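You operate a simulated robot arm through the tools that you are given. There is no shell and no other tool. Be economical: measure what you need, move in short steps, check, and stop when the job is done.

Carry out the task below with a simulated robot arm. There is one attempt and no reset: what you move stays moved.

TASK
Stand the green thread spool beside the green freezer box. It goes on the side that lies toward x +0.7, y -0.7 (a direction in the base frame), with about 3 cm between them.
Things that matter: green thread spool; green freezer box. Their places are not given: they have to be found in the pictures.

It is judged by the outcome, as a careful person would: the job done as asked, and still so three seconds after it is handed in. It fails if anything else is knocked over, pushed out of place, dropped, spilled or broken.

THE ROBOT
A 7-joint arm with a two-finger parallel gripper, fixed in place. Base frame: the origin is at the foot of the arm, x ahead of it, y to its left, z up; the work surface is at about z = 0. Lengths are in mm, angles in rad, forces in N, time in s.
With the tool pointing down near the work surface it reaches from about 240 to 620 mm from the base axis. Its first joint turns from -1.152 to 1.152 rad. Payload 2.6 kg.
Tool frame: the origin (TCP) lies between the finger pads and is the grasp point; the fingertips stand 30 mm ahead of it; z points along the fingers, y is the line along which they close. The gripper opens to 94 mm. The fingers are 28 mm wide and 10 mm thick; the gripper's body (50 by 96 mm) begins 55 mm behind the TCP.
Orientation is that of the tool frame in the base frame, as a unit quaternion [w, x, y, z]. With the fingers straight down and closing along the base's y, the tool's x points along the base's -x, its y along +y and its z along -z.

THE INTERFACE
- The arm moves only by the tool move_arm. Its argument "plan" is one flat list of numbers, 4 for each row, row after row: the shift along the tool's x, y, z in units of 30 mm (1.0 is 30 mm), then the turn about the tool's z in units of 6 degrees (1.0 is 6 degrees). In form: [dx, dy, dz, yaw, dx, dy, dz, yaw, ...]. A call has 1 to 8 rows; each row shifts and turns the commanded pose from where the row before left it, along the tool's axes as they then stand. "gripper" is the opening in per cent of the stroke, from 0 (shut) to 100 (fully open), set as the call begins (left out, the last holds). A call with a number of a shift or a turn outside -1 to 1 is refused whole. A row lasts 0.2 s, in which the tool goes at most 50 mm and 0.15 rad; a call with a longer step from one row to the next is refused whole, and so is a gripper value outside its range. A pose out of reach is approached as far as the arm can. The call stops where the force on the tool passes 40 N (or 10 N more than at its start, if that is more) or the arm is blocked; 0.2 s more then pass. The fingers move at their own pace (about 72 mm/s each) and stop on an object; they squeeze with about 30 N. The grip force told is the motor's: it shows also when the fingers shut on nothing. Time passes only in rows, and 0.2 s behind the last, so rows that do not move let the fingers close. It gives the time, the measured TCP pose, the force on the tool (base axes), the opening and the grip force at its end, in the units of the frame above (readings bear some noise), and new pictures: "pictures" is both (left out), scene, wrist or none.
- Cameras (640 x 400 px; columns grow to the right, rows downward): "scene" is fixed at [29, 409.5, 570.1]; the picture's right is [-0.84, -0.54, 0.00], its down [-0.26, 0.40, -0.88] and it looks along [0.47, -0.74, -0.48] (base axes); focal length 348 px, centre (320, 200). "wrist" rides on the gripper at [-37, 0, -58] in the tool frame; the picture's right is [0.00, -1.00, 0.00], its down [0.97, 0.00, -0.24] and it looks along [0.24, 0.00, 0.97] (tool axes); focal length 218 px, centre (320, 200).
- measure_at(camera, pixels): there is no depth. For up to 12 entries [column, row, z] of the newest picture of that camera ("zoom" is the newest enlarged one), the place [x, y] in the base frame at which the ray of that pixel passes the height z, good to about 2 mm, but the place of the scene camera against the robot may be out by one fixed shift of up to 18 mm in any direction. No time passes.
- inspect(camera, box): a new picture of the part [left, top, right, bottom] of that camera's present view, enlarged. No time passes.
- job_done(): hands the job in; it is judged then, once.

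Work in short steps. Measure before you move; look again where a grasp or a placing could have gone wrong, and mend it. You have 60 turns and 120 pictures in all, the two below and enlarged ones among them. Open the gripper and draw the arm clear of the work before you hand the job in, unless the task says otherwise; then end with one line.

The tools are called after "Request:" by a JSON object that holds its "fn" and its "kwargs". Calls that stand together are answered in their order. move_arm: Moves the arm, as the interface text tells. Its arguments: {"type":"object","properties":{"plan":{"type":"array"},"gripper":{"type":"number"},"pictures":{"type":"string","enum":["both","scene","wrist","none"]}},"required":["plan"]} The other tools are called the same way: measure_at (camera, pixels) gives the place at which the rays of pixels pass given heights; inspect (camera, box) takes an enlarged picture of a part of a camera's view; job_done () hands the job in.

At the start:

```text
time_s: 0.0
position: [399.6, -65.1, 255.6]
tool_rot: [0.001, 0.0, 1.0, 0.0]
ft_force: [0.2, 0.3, -0.5]
finger_gap: 94.1
gripper_force: 0.1
```

scene: 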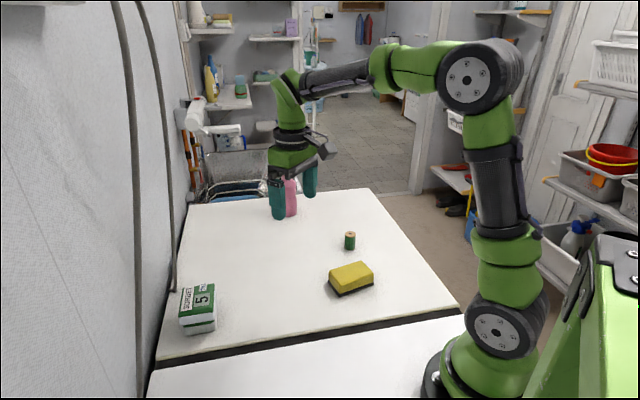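
wrist: 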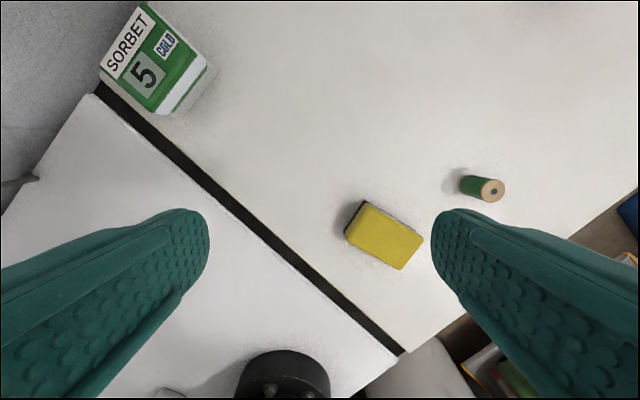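

The box is at wrist (160,65) and the spool at wrist (482,188). I'll enlarge both and measure them.

Request:
{"fn": "inspect", "kwargs": {"camera": "wrist", "box": [80, 0, 240, 120]}}

Request:
{"fn": "inspect", "kwargs": {"camera": "scene", "box": [160, 220, 400, 370]}}

Request:
{"fn": "measure_at", "kwargs": {"camera": "wrist", "pixels": [[491, 190, 35], [465, 184, 0], [156, 114, 0], [215, 68, 0], [148, 4, 60], [203, 56, 60], [152, 111, 60], [99, 73, 60]]}}

Request:
{"fn": "measure_at", "kwargs": {"camera": "scene", "pixels": [[350, 234, 35], [350, 247, 0], [182, 333, 0], [216, 329, 0], [181, 320, 60], [216, 315, 60]]}}

```text
3.33 times, centred on (160, 60) of wrist
```

zoom: 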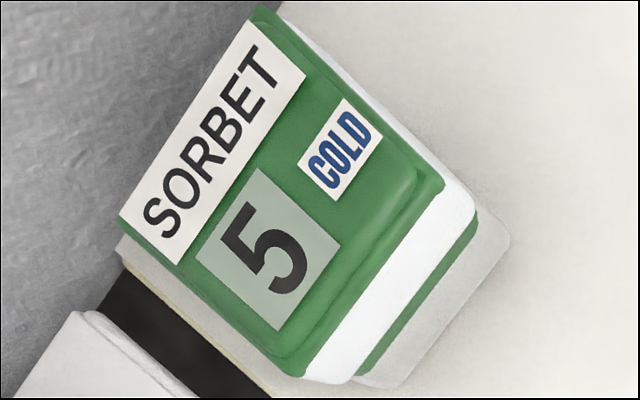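

```text
2.67 times, centred on (280, 295) of scene
```

zoom: 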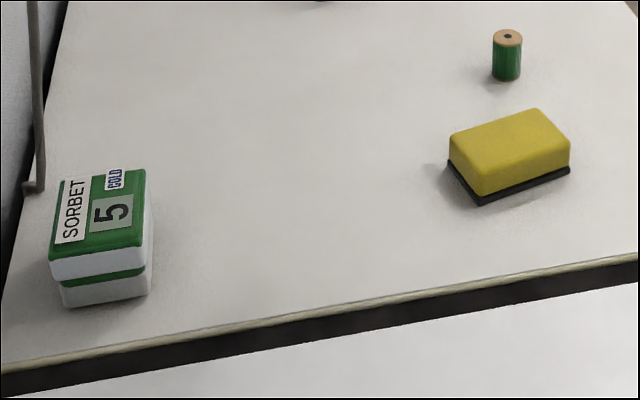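

```text
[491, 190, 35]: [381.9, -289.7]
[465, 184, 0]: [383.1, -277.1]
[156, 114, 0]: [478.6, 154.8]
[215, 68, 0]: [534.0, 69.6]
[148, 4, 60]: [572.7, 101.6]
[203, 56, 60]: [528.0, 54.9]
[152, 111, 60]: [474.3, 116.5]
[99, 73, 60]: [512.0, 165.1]
```

```text
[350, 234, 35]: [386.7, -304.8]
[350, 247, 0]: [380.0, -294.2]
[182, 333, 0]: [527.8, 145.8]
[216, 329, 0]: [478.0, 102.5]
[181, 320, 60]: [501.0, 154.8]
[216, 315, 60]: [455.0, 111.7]
```

The box looks aligned with the ±45° directions. I'll move above the spool for a closer look.

Request:
{"fn": "move_arm", "kwargs": {"plan": [0.07, -0.91, 0.23, 0, 0.07, -0.91, 0.23, 0, 0.07, -0.91, 0.23, 0, 0.07, -0.91, 0.23, 0, 0.07, -0.91, 0.23, 0, 0.07, -0.91, 0.23, 0, 0.07, -0.91, 0.23, 0, 0.07, -0.91, 0.23, 0], "pictures": "wrist"}}

```text
time_s: 1.8
position: [384.6, -284.8, 201.9]
tool_rot: [0.001, 0.0, 1.0, 0.0]
ft_force: [0.5, -0.3, 0.3]
finger_gap: 94.2
gripper_force: 0.1
```

wrist: 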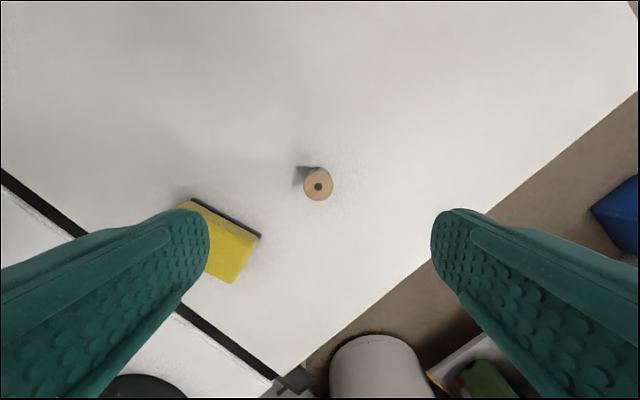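

Request:
{"fn": "inspect", "kwargs": {"camera": "wrist", "box": [280, 150, 360, 220]}}

Request:
{"fn": "measure_at", "kwargs": {"camera": "wrist", "pixels": [[318, 185, 30], [318, 185, 40], [318, 185, 35], [303, 185, 35], [333, 185, 35], [318, 168, 0]]}}

```text
5.71 times, centred on (320, 185) of wrist
```

zoom: 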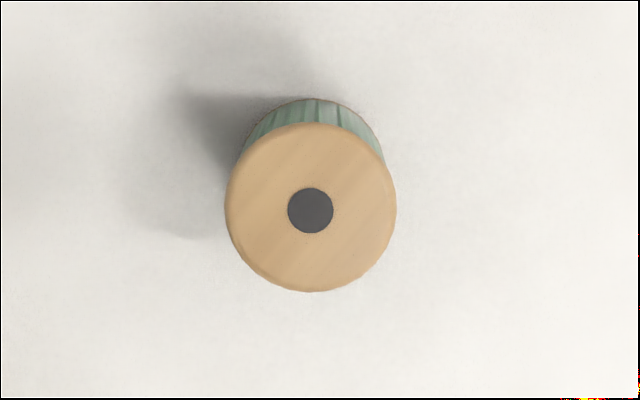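

```text
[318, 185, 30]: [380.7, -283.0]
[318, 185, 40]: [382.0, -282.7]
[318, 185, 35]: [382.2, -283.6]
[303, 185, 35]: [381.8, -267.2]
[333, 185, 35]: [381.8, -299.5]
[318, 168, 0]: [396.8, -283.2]
```

The spool is upright at about (382,-283), about 30 mm across and about 40 mm tall. I'll turn 45° and lower to just above it.

Request:
{"fn": "move_arm", "kwargs": {"plan": [0, 0, 0.45, 0.9375, 0, 0, 0.45, 0.9375, 0, 0, 0.45, 0.9375, 0, 0, 0.45, 0.9375, 0, 0, 0.45, 0.9375, 0, 0, 0.45, 0.9375, 0, 0, 0.45, 0.9375, 0, 0, 0.45, 0.9375], "gripper": 75, "pictures": "wrist"}}

```text
time_s: 3.6
position: [384.5, -283.8, 91.0]
tool_rot: [0.0, 0.383, 0.924, 0.0]
ft_force: [-0.5, -0.1, 1.1]
finger_gap: 70.6
gripper_force: 0.2
```

wrist: 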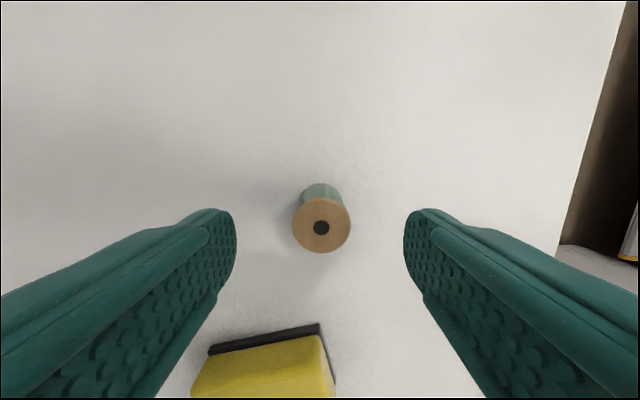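

Request:
{"fn": "measure_at", "kwargs": {"camera": "wrist", "pixels": [[321, 227, 38], [321, 227, 44], [292, 227, 40], [351, 227, 40], [321, 184, 0]]}}

```text
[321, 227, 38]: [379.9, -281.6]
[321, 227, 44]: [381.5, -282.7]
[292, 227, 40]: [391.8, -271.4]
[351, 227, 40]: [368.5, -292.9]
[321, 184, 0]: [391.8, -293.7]
```

Spool centre is about (381,-282.5). I'll correct by a few mm, lower to z≈36 and close.

Request:
{"fn": "move_arm", "kwargs": {"plan": [0.11, -0.05, 0.4, 0, 0, 0, 0.5, 0, 0, 0, 0.5, 0, 0, 0, 0.42, 0], "pictures": "wrist"}}

Request:
{"fn": "move_arm", "kwargs": {"plan": [0, 0, 0, 0, 0, 0, 0, 0, 0, 0, 0, 0], "gripper": 0, "pictures": "wrist"}}

```text
time_s: 4.6
position: [379.9, -282.7, 39.6]
tool_rot: [0.0, 0.382, 0.924, 0.001]
ft_force: [-0.3, -0.2, -0.2]
finger_gap: 70.4
gripper_force: 0.1
```

wrist: 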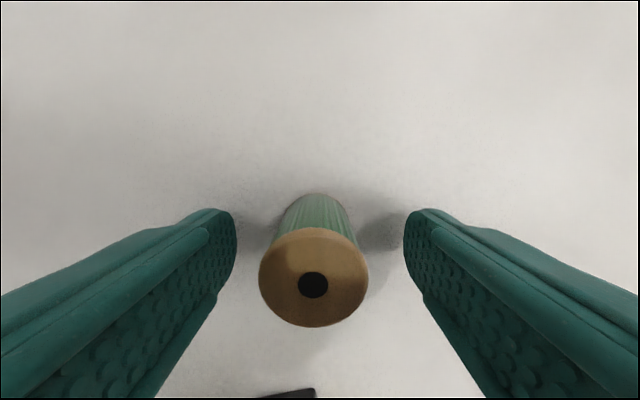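

```text
time_s: 5.4
position: [378.9, -283.0, 40.0]
tool_rot: [0.0, 0.383, 0.924, 0.0]
ft_force: [-0.3, -0.3, 0.3]
finger_gap: 28.1
gripper_force: 30.2
```

wrist: 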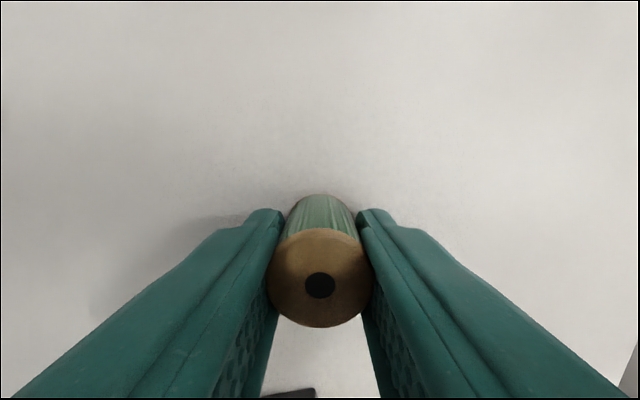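

Spool is held, 28 mm gap with 30 N grip, base at z 0 with TCP z≈40. I'll lift straight up first.

Request:
{"fn": "move_arm", "kwargs": {"plan": [0, 0, -0.5, 0, 0, 0, -1, 0, 0, 0, -1, 0, 0, 0, -1, 0, 0, 0, -1, 0, 0, 0, -1, 0], "pictures": "wrist"}}

Request:
{"fn": "move_arm", "kwargs": {"plan": [0.5, 0.9, 0, 0, 0.5, 0.9, 0, 0, 0.55, 0.9, 0, 0, 0.55, 0.9, 0, 0, 0.55, 0.9, 0, 0, 0.55, 0.9, 0, 0, 0.5, 0.9, 0, 0, 0.5, 0.9, 0, 0], "pictures": "none"}}

Request:
{"fn": "move_arm", "kwargs": {"plan": [0.5, 0.9, 0, 0, 0.5, 0.9, 0, 0, 0, 0, 0, 0], "pictures": "both"}}

```text
time_s: 6.8
position: [380.0, -283.1, 203.9]
tool_rot: [0.0, 0.383, 0.924, -0.001]
ft_force: [-0.4, -0.1, -0.6]
finger_gap: 28.1
gripper_force: 29.8
```

wrist: 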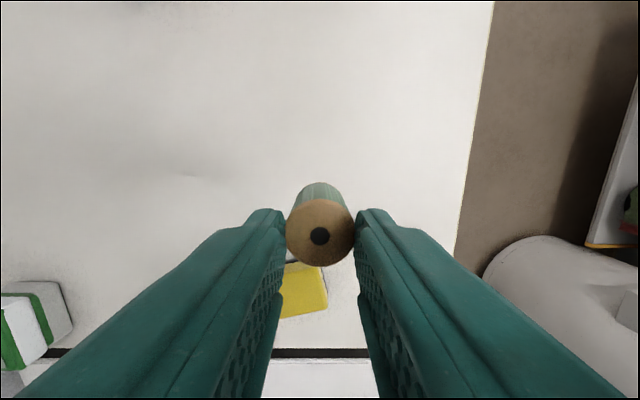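

```text
time_s: 8.6
position: [442.7, -39.7, 206.5]
tool_rot: [0.0, 0.383, 0.924, 0.0]
ft_force: [0.6, -0.2, -1.1]
finger_gap: 28.1
gripper_force: 29.6
```

```text
time_s: 9.4
position: [460.7, 21.6, 203.0]
tool_rot: [0.0, 0.382, 0.924, 0.0]
ft_force: [-0.6, -0.4, 0.4]
finger_gap: 27.9
gripper_force: 30.2
```

scene: 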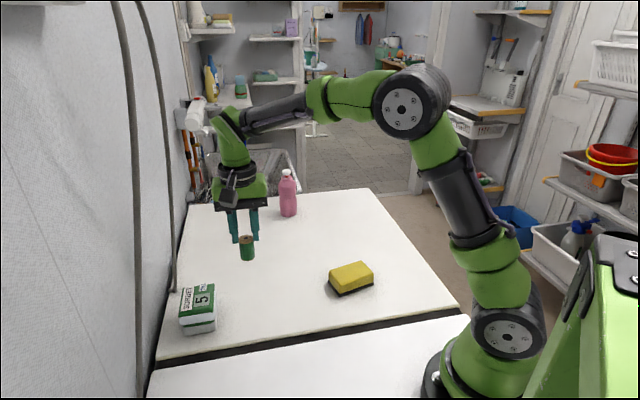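
wrist: 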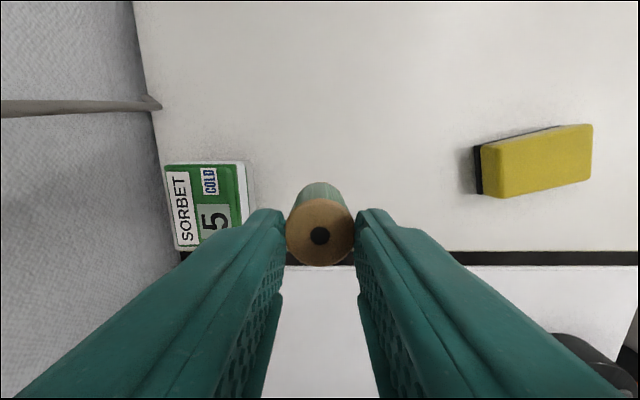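

Request:
{"fn": "inspect", "kwargs": {"camera": "wrist", "box": [100, 70, 300, 260]}}

Request:
{"fn": "measure_at", "kwargs": {"camera": "wrist", "pixels": [[164, 165, 60], [236, 162, 60], [247, 161, 60], [253, 165, 0], [173, 250, 60], [180, 250, 0], [150, 120, 0], [135, 10, 0], [156, 105, 0], [156, 105, 30]]}}

Request:
{"fn": "measure_at", "kwargs": {"camera": "scene", "pixels": [[289, 214, 0], [172, 290, 0], [190, 204, 0], [157, 358, 0]]}}

```text
2.11 times, centred on (200, 165) of wrist
```

zoom: 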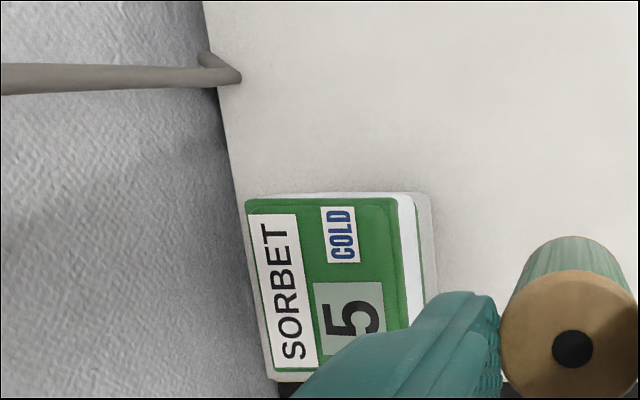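

```text
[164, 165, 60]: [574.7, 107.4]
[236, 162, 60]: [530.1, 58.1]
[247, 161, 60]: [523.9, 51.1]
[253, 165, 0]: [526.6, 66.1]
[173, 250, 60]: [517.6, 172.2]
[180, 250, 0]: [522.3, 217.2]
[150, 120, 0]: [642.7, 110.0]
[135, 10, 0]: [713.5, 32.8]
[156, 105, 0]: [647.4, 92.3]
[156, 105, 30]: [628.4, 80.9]
```

```text
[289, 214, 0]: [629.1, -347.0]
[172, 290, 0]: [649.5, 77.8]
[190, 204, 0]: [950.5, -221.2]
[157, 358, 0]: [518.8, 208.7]
```

A cable hangs near the wall beside the box, close to where the gripper would go. I'll look at it more closely.

Request:
{"fn": "inspect", "kwargs": {"camera": "scene", "box": [100, 0, 260, 100]}}

Request:
{"fn": "inspect", "kwargs": {"camera": "scene", "box": [110, 180, 270, 340]}}

```text
4.00 times, centred on (180, 50) of scene
```

zoom: 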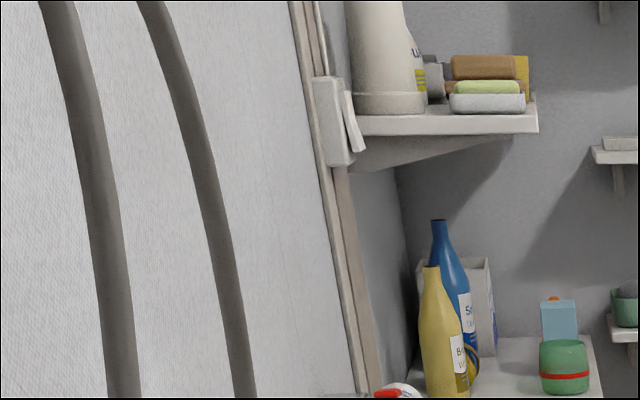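

```text
2.50 times, centred on (190, 260) of scene
```

zoom: 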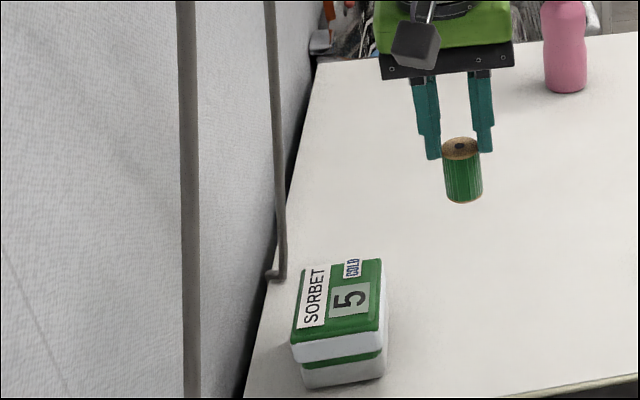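

A cable leans off the wall: by triangulation it is about 40–50 mm from the box-centred spot at gripper-flange height. I'll come in from the table side at low height and place the spool slightly toward the −x−y end of that box face. First I'll shift outward and down, well clear of the box.

Request:
{"fn": "move_arm", "kwargs": {"plan": [-0.55, 0, 0.86, 0, -0.55, 0, 0.86, 0, -0.56, 0, 0.86, 0, -0.55, 0, 0.86, 0, 0, 0, 0, 0], "pictures": "both"}}

```text
time_s: 10.6
position: [504.8, -26.3, 100.3]
tool_rot: [0.0, 0.383, 0.924, 0.0]
ft_force: [-0.2, 0.1, -0.4]
finger_gap: 28.2
gripper_force: 30.3
```

scene: 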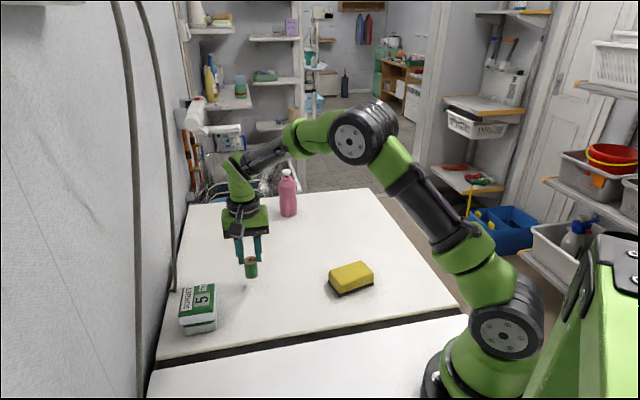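
wrist: 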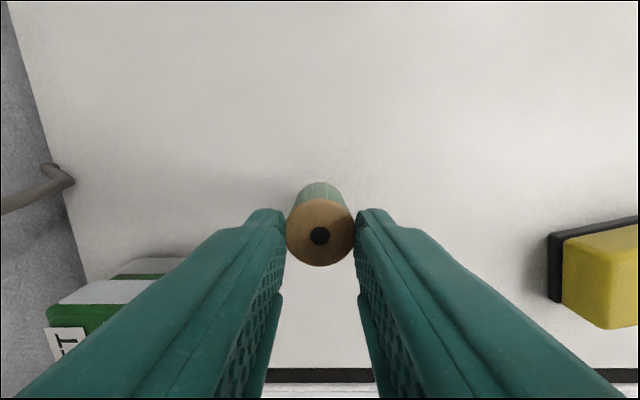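

Request:
{"fn": "inspect", "kwargs": {"camera": "wrist", "box": [0, 140, 260, 360]}}

Request:
{"fn": "measure_at", "kwargs": {"camera": "wrist", "pixels": [[130, 259, 0], [183, 258, 0], [47, 307, 57], [62, 282, 50], [120, 280, 40], [72, 181, 0], [40, 192, 30], [10, 208, 60]]}}

```text
1.82 times, centred on (130, 250) of wrist
```

zoom: 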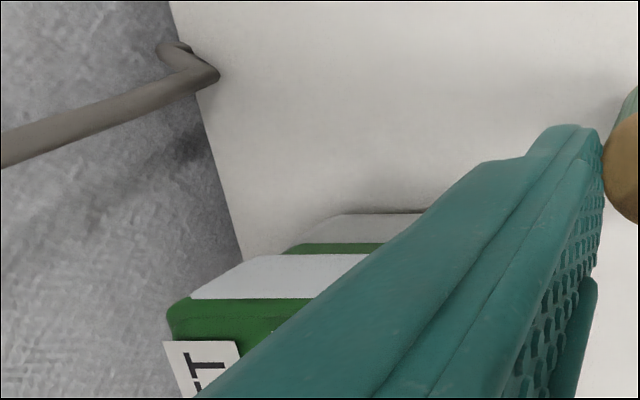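

```text
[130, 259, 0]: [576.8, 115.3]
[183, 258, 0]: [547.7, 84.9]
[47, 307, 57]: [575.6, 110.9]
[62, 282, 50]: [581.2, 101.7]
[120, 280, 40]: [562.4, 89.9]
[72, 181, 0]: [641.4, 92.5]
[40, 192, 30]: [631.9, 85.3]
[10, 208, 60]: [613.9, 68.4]
```

The box face is at n≈327–331 (n along (0.7,−0.7)), and my n is 375.6, giving a gap of about 30 mm. Next I'll move along the face and down, in steps.

Request:
{"fn": "move_arm", "kwargs": {"plan": [0, 0.6, 0.35, 0, 0, 0.6, 0.35, 0, 0, 0.6, 0.35, 0, 0, 0.4, 0.25, 0, 0, 0, 0, 0], "pictures": "both"}}

```text
time_s: 11.6
position: [555.8, 14.4, 69.9]
tool_rot: [0.008, 0.385, 0.923, 0.002]
ft_force: [-0.8, -0.2, 2.9]
finger_gap: 27.9
gripper_force: 30.3
stopped in row 5: the force on the tool passed its limit (the readings are from after the stop); the commanded pose is now the measured one
```

scene: 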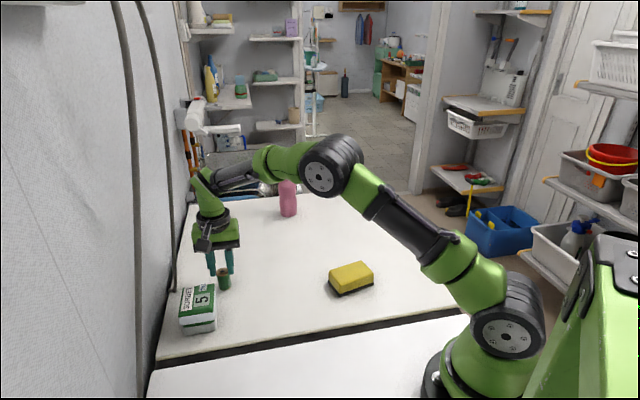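
wrist: 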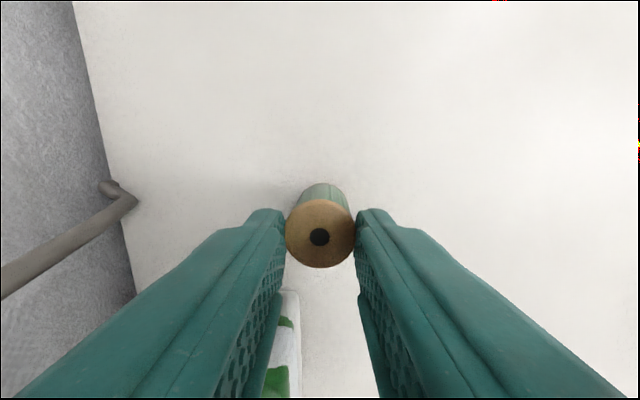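

The move stopped on contact at t≈403, n≈383. I'll look at where the arm touches.

Request:
{"fn": "inspect", "kwargs": {"camera": "scene", "box": [140, 150, 300, 250]}}

Request:
{"fn": "inspect", "kwargs": {"camera": "scene", "box": [150, 230, 280, 340]}}

```text
4.00 times, centred on (220, 200) of scene
```

zoom: 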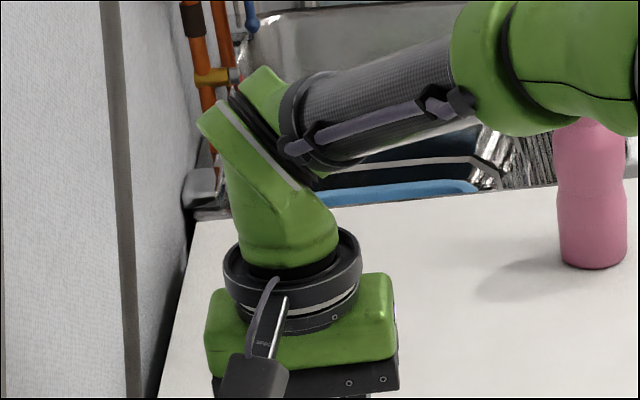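

```text
3.64 times, centred on (215, 285) of scene
```

zoom: 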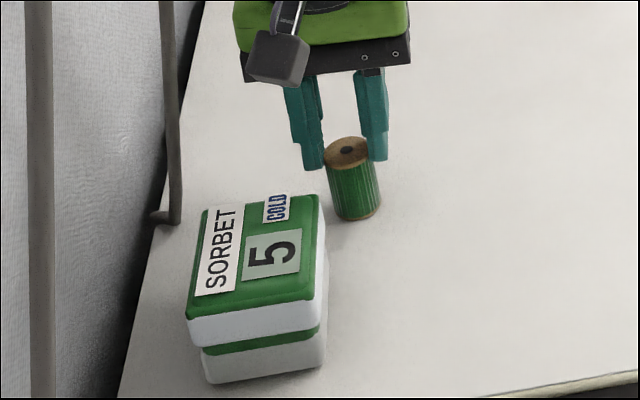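

No contact shows in the picture: the box hasn't moved (lid corner still at scene (214,284)) and the cable is well separated from the arm. I'll hold one row to read the settled pose and force.

Request:
{"fn": "move_arm", "kwargs": {"plan": [0, 0, 0, 0, 0, 0, 0, 0], "pictures": "none"}}

Request:
{"fn": "move_arm", "kwargs": {"plan": [0, -0.3, -0.1, 0, 0, 0, 0, 0], "pictures": "wrist"}}

```text
time_s: 12.2
position: [555.4, 16.0, 70.7]
tool_rot: [0.007, 0.384, 0.923, 0.001]
ft_force: [-1.2, -0.7, 7.6]
finger_gap: 27.8
gripper_force: 30.1
```

```text
time_s: 12.8
position: [549.5, 7.4, 72.0]
tool_rot: [0.006, 0.383, 0.924, 0.001]
ft_force: [0.0, 0.9, -1.0]
finger_gap: 28.0
gripper_force: 30.1
```

wrist: 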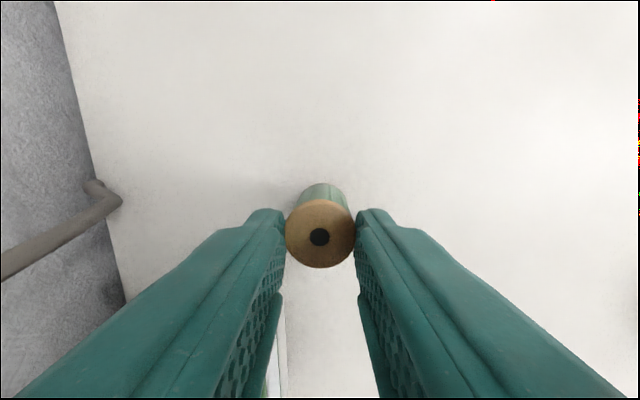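

The wrist view explains it: the spool's top is now only 68 px across, against 105 at the grasp. It slid down in the grip during the lift, so its base sits about 70 mm below the TCP and it touched the table. I'll raise it 15 mm, move along the face and check.

Request:
{"fn": "move_arm", "kwargs": {"plan": [0, 0, -0.5, 0, 0.12, 0.4, 0, 0, 0.12, 0.4, 0, 0, 0, 0.33, 0, 0, 0, 0, 0, 0], "pictures": "both"}}

Request:
{"fn": "inspect", "kwargs": {"camera": "scene", "box": [150, 230, 280, 340]}}

```text
time_s: 14.0
position: [569.2, 39.2, 88.4]
tool_rot: [0.007, 0.384, 0.923, 0.001]
ft_force: [-0.1, 0.8, -0.6]
finger_gap: 28.3
gripper_force: 29.6
```

scene: 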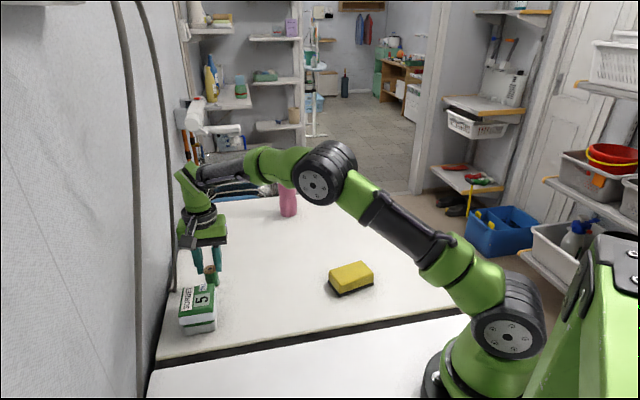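
wrist: 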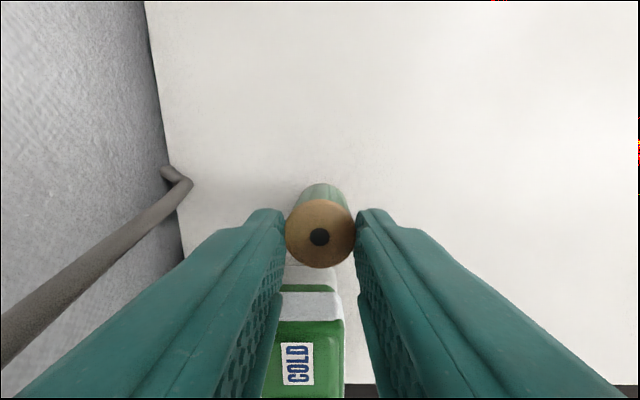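

```text
3.64 times, centred on (215, 285) of scene
```

zoom: 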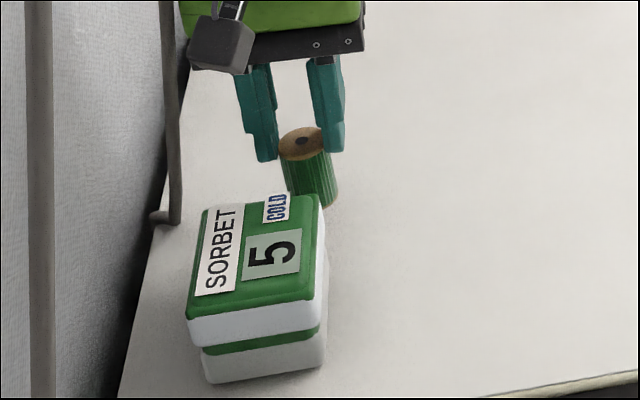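

Now at t≈430, n≈375, so the gap is about 30 mm, and nothing is touching. I'll lower gently until the base meets the table.

Request:
{"fn": "move_arm", "kwargs": {"plan": [0, 0, 0.25, 0, 0, 0, 0.22, 0, 0, 0, 0.08, 0, 0, 0, 0, 0], "pictures": "wrist"}}

Request:
{"fn": "inspect", "kwargs": {"camera": "scene", "box": [150, 230, 280, 340]}}

```text
time_s: 15.0
position: [570.1, 37.1, 71.2]
tool_rot: [0.006, 0.384, 0.923, 0.001]
ft_force: [0.2, 0.8, -0.5]
finger_gap: 28.3
gripper_force: 30.4
```

wrist: 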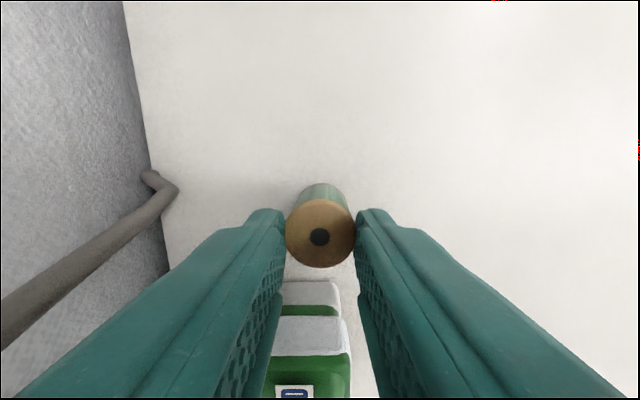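

```text
3.64 times, centred on (215, 285) of scene
```

zoom: 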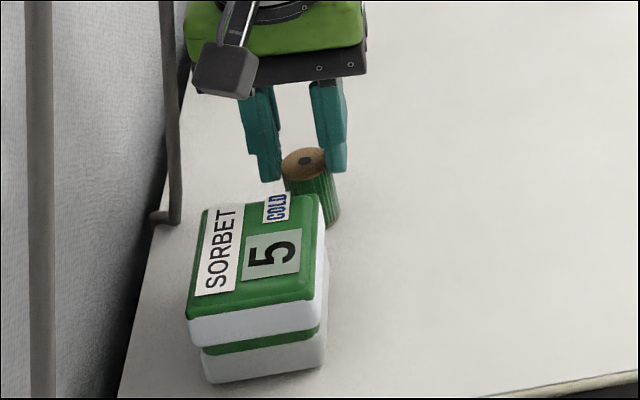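

No force yet; contact earlier came at z≈70.7. I'll go down 1 mm at a time.

Request:
{"fn": "move_arm", "kwargs": {"plan": [0, 0, 0.04, 0, 0, 0, 0, 0], "pictures": "none"}}

Request:
{"fn": "move_arm", "kwargs": {"plan": [0, 0, 0.03, 0, 0, 0, 0, 0], "pictures": "none"}}

```text
time_s: 15.6
position: [569.3, 36.8, 70.5]
tool_rot: [0.007, 0.384, 0.923, 0.001]
ft_force: [1.3, -1.3, 2.9]
finger_gap: 28.1
gripper_force: 30.7
```

```text
time_s: 16.2
position: [569.9, 37.6, 69.2]
tool_rot: [0.008, 0.384, 0.923, 0.001]
ft_force: [-3.0, -1.9, 9.4]
finger_gap: 28.3
gripper_force: 30.0
```

The base is on the table with 9 N upward. I'll open to 50%.

Request:
{"fn": "move_arm", "kwargs": {"plan": [0, 0, 0, 0, 0, 0, 0, 0, 0, 0, 0, 0], "gripper": 50, "pictures": "wrist"}}

```text
time_s: 17.0
position: [569.2, 37.0, 68.8]
tool_rot: [0.006, 0.385, 0.923, 0.001]
ft_force: [-0.1, -0.5, 0.9]
finger_gap: 46.7
gripper_force: 0.0
```

wrist: 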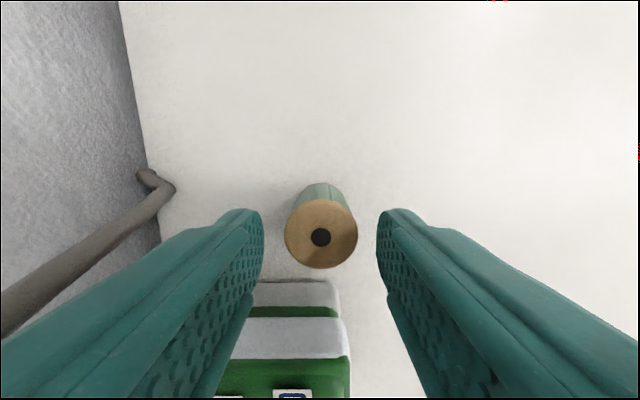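

The spool stands on its own. I'll rise straight up and check its position.

Request:
{"fn": "move_arm", "kwargs": {"plan": [0, 0, -0.5, 0, 0, 0, -1, 0, 0, 0, -1, 0, 0, 0, -1, 0, 0, -0.5, -0.5, 0, 0, -0.5, 0, 0, 0, 0, 0, 0], "pictures": "both"}}

```text
time_s: 18.6
position: [545.5, 17.2, 190.2]
tool_rot: [0.006, 0.385, 0.923, 0.001]
ft_force: [-0.5, -0.8, 0.2]
finger_gap: 47.1
gripper_force: 0.1
```

scene: 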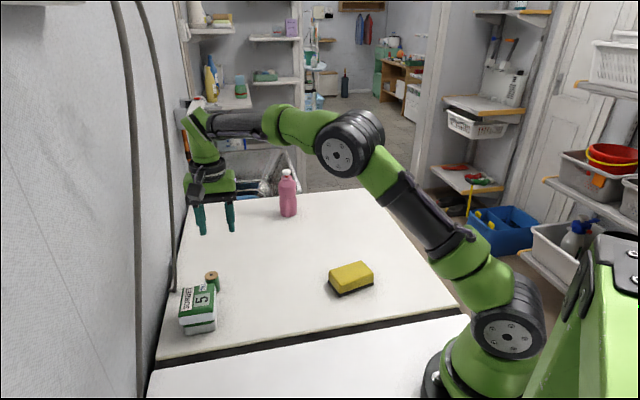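
wrist: 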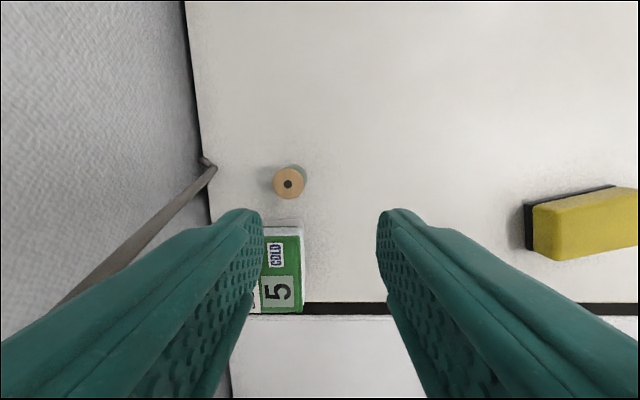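

Request:
{"fn": "inspect", "kwargs": {"camera": "wrist", "box": [220, 140, 340, 260]}}

Request:
{"fn": "measure_at", "kwargs": {"camera": "wrist", "pixels": [[289, 183, 46], [280, 219, 0], [302, 219, 0], [280, 228, 45], [302, 228, 45]]}}

```text
3.33 times, centred on (280, 200) of wrist
```

zoom: 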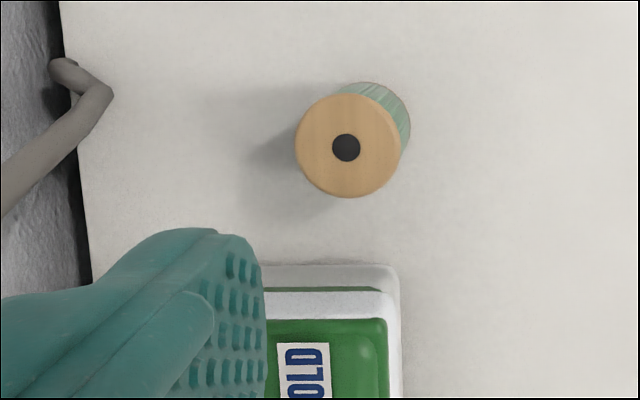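

```text
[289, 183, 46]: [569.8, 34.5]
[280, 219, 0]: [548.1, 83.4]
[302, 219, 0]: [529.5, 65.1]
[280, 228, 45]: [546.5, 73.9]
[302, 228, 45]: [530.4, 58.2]
```

The spool stands at (570,34.5), about 30 mm from the box's rim, within the face's span. The box, sponge and bottle are where they were. I'll draw the arm clear.

Request:
{"fn": "move_arm", "kwargs": {"plan": [0, -0.9, -0.5, 0, 0, -0.9, -0.5, 0, 0, -0.9, 0, 0, 0, -0.9, 0, 0, 0, 0, 0, 0], "pictures": "scene"}}

Request:
{"fn": "inspect", "kwargs": {"camera": "scene", "box": [150, 230, 280, 340]}}

```text
time_s: 19.8
position: [471.5, -58.7, 217.5]
tool_rot: [0.007, 0.384, 0.923, 0.001]
ft_force: [0.1, 0.2, -1.0]
finger_gap: 47.0
gripper_force: 0.1
```

scene: 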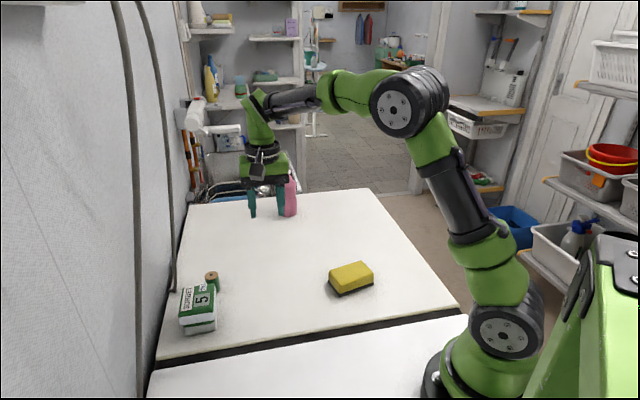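

```text
3.64 times, centred on (215, 285) of scene
```

zoom: 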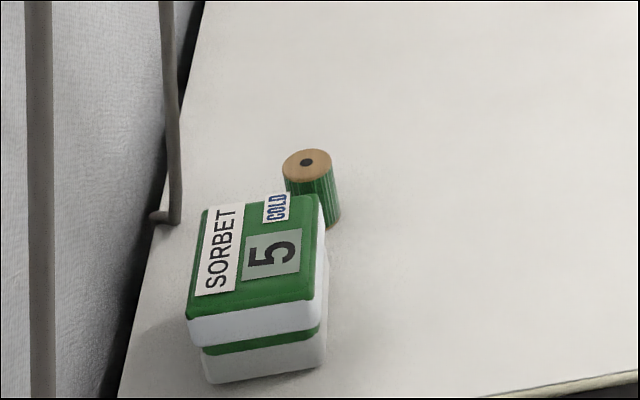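

The spool is upright beside the box, the arm is clear, and nothing else has moved, so I'm handing in.

Request:
{"fn": "job_done", "kwargs": {}}

```text
The job is handed in.
```

The green spool stands upright on the (+x, −y) side of the green freezer box, about 3 cm from it and about 2 cm off the centre of that face to keep the arm clear of the wall cable; nothing else was moved.
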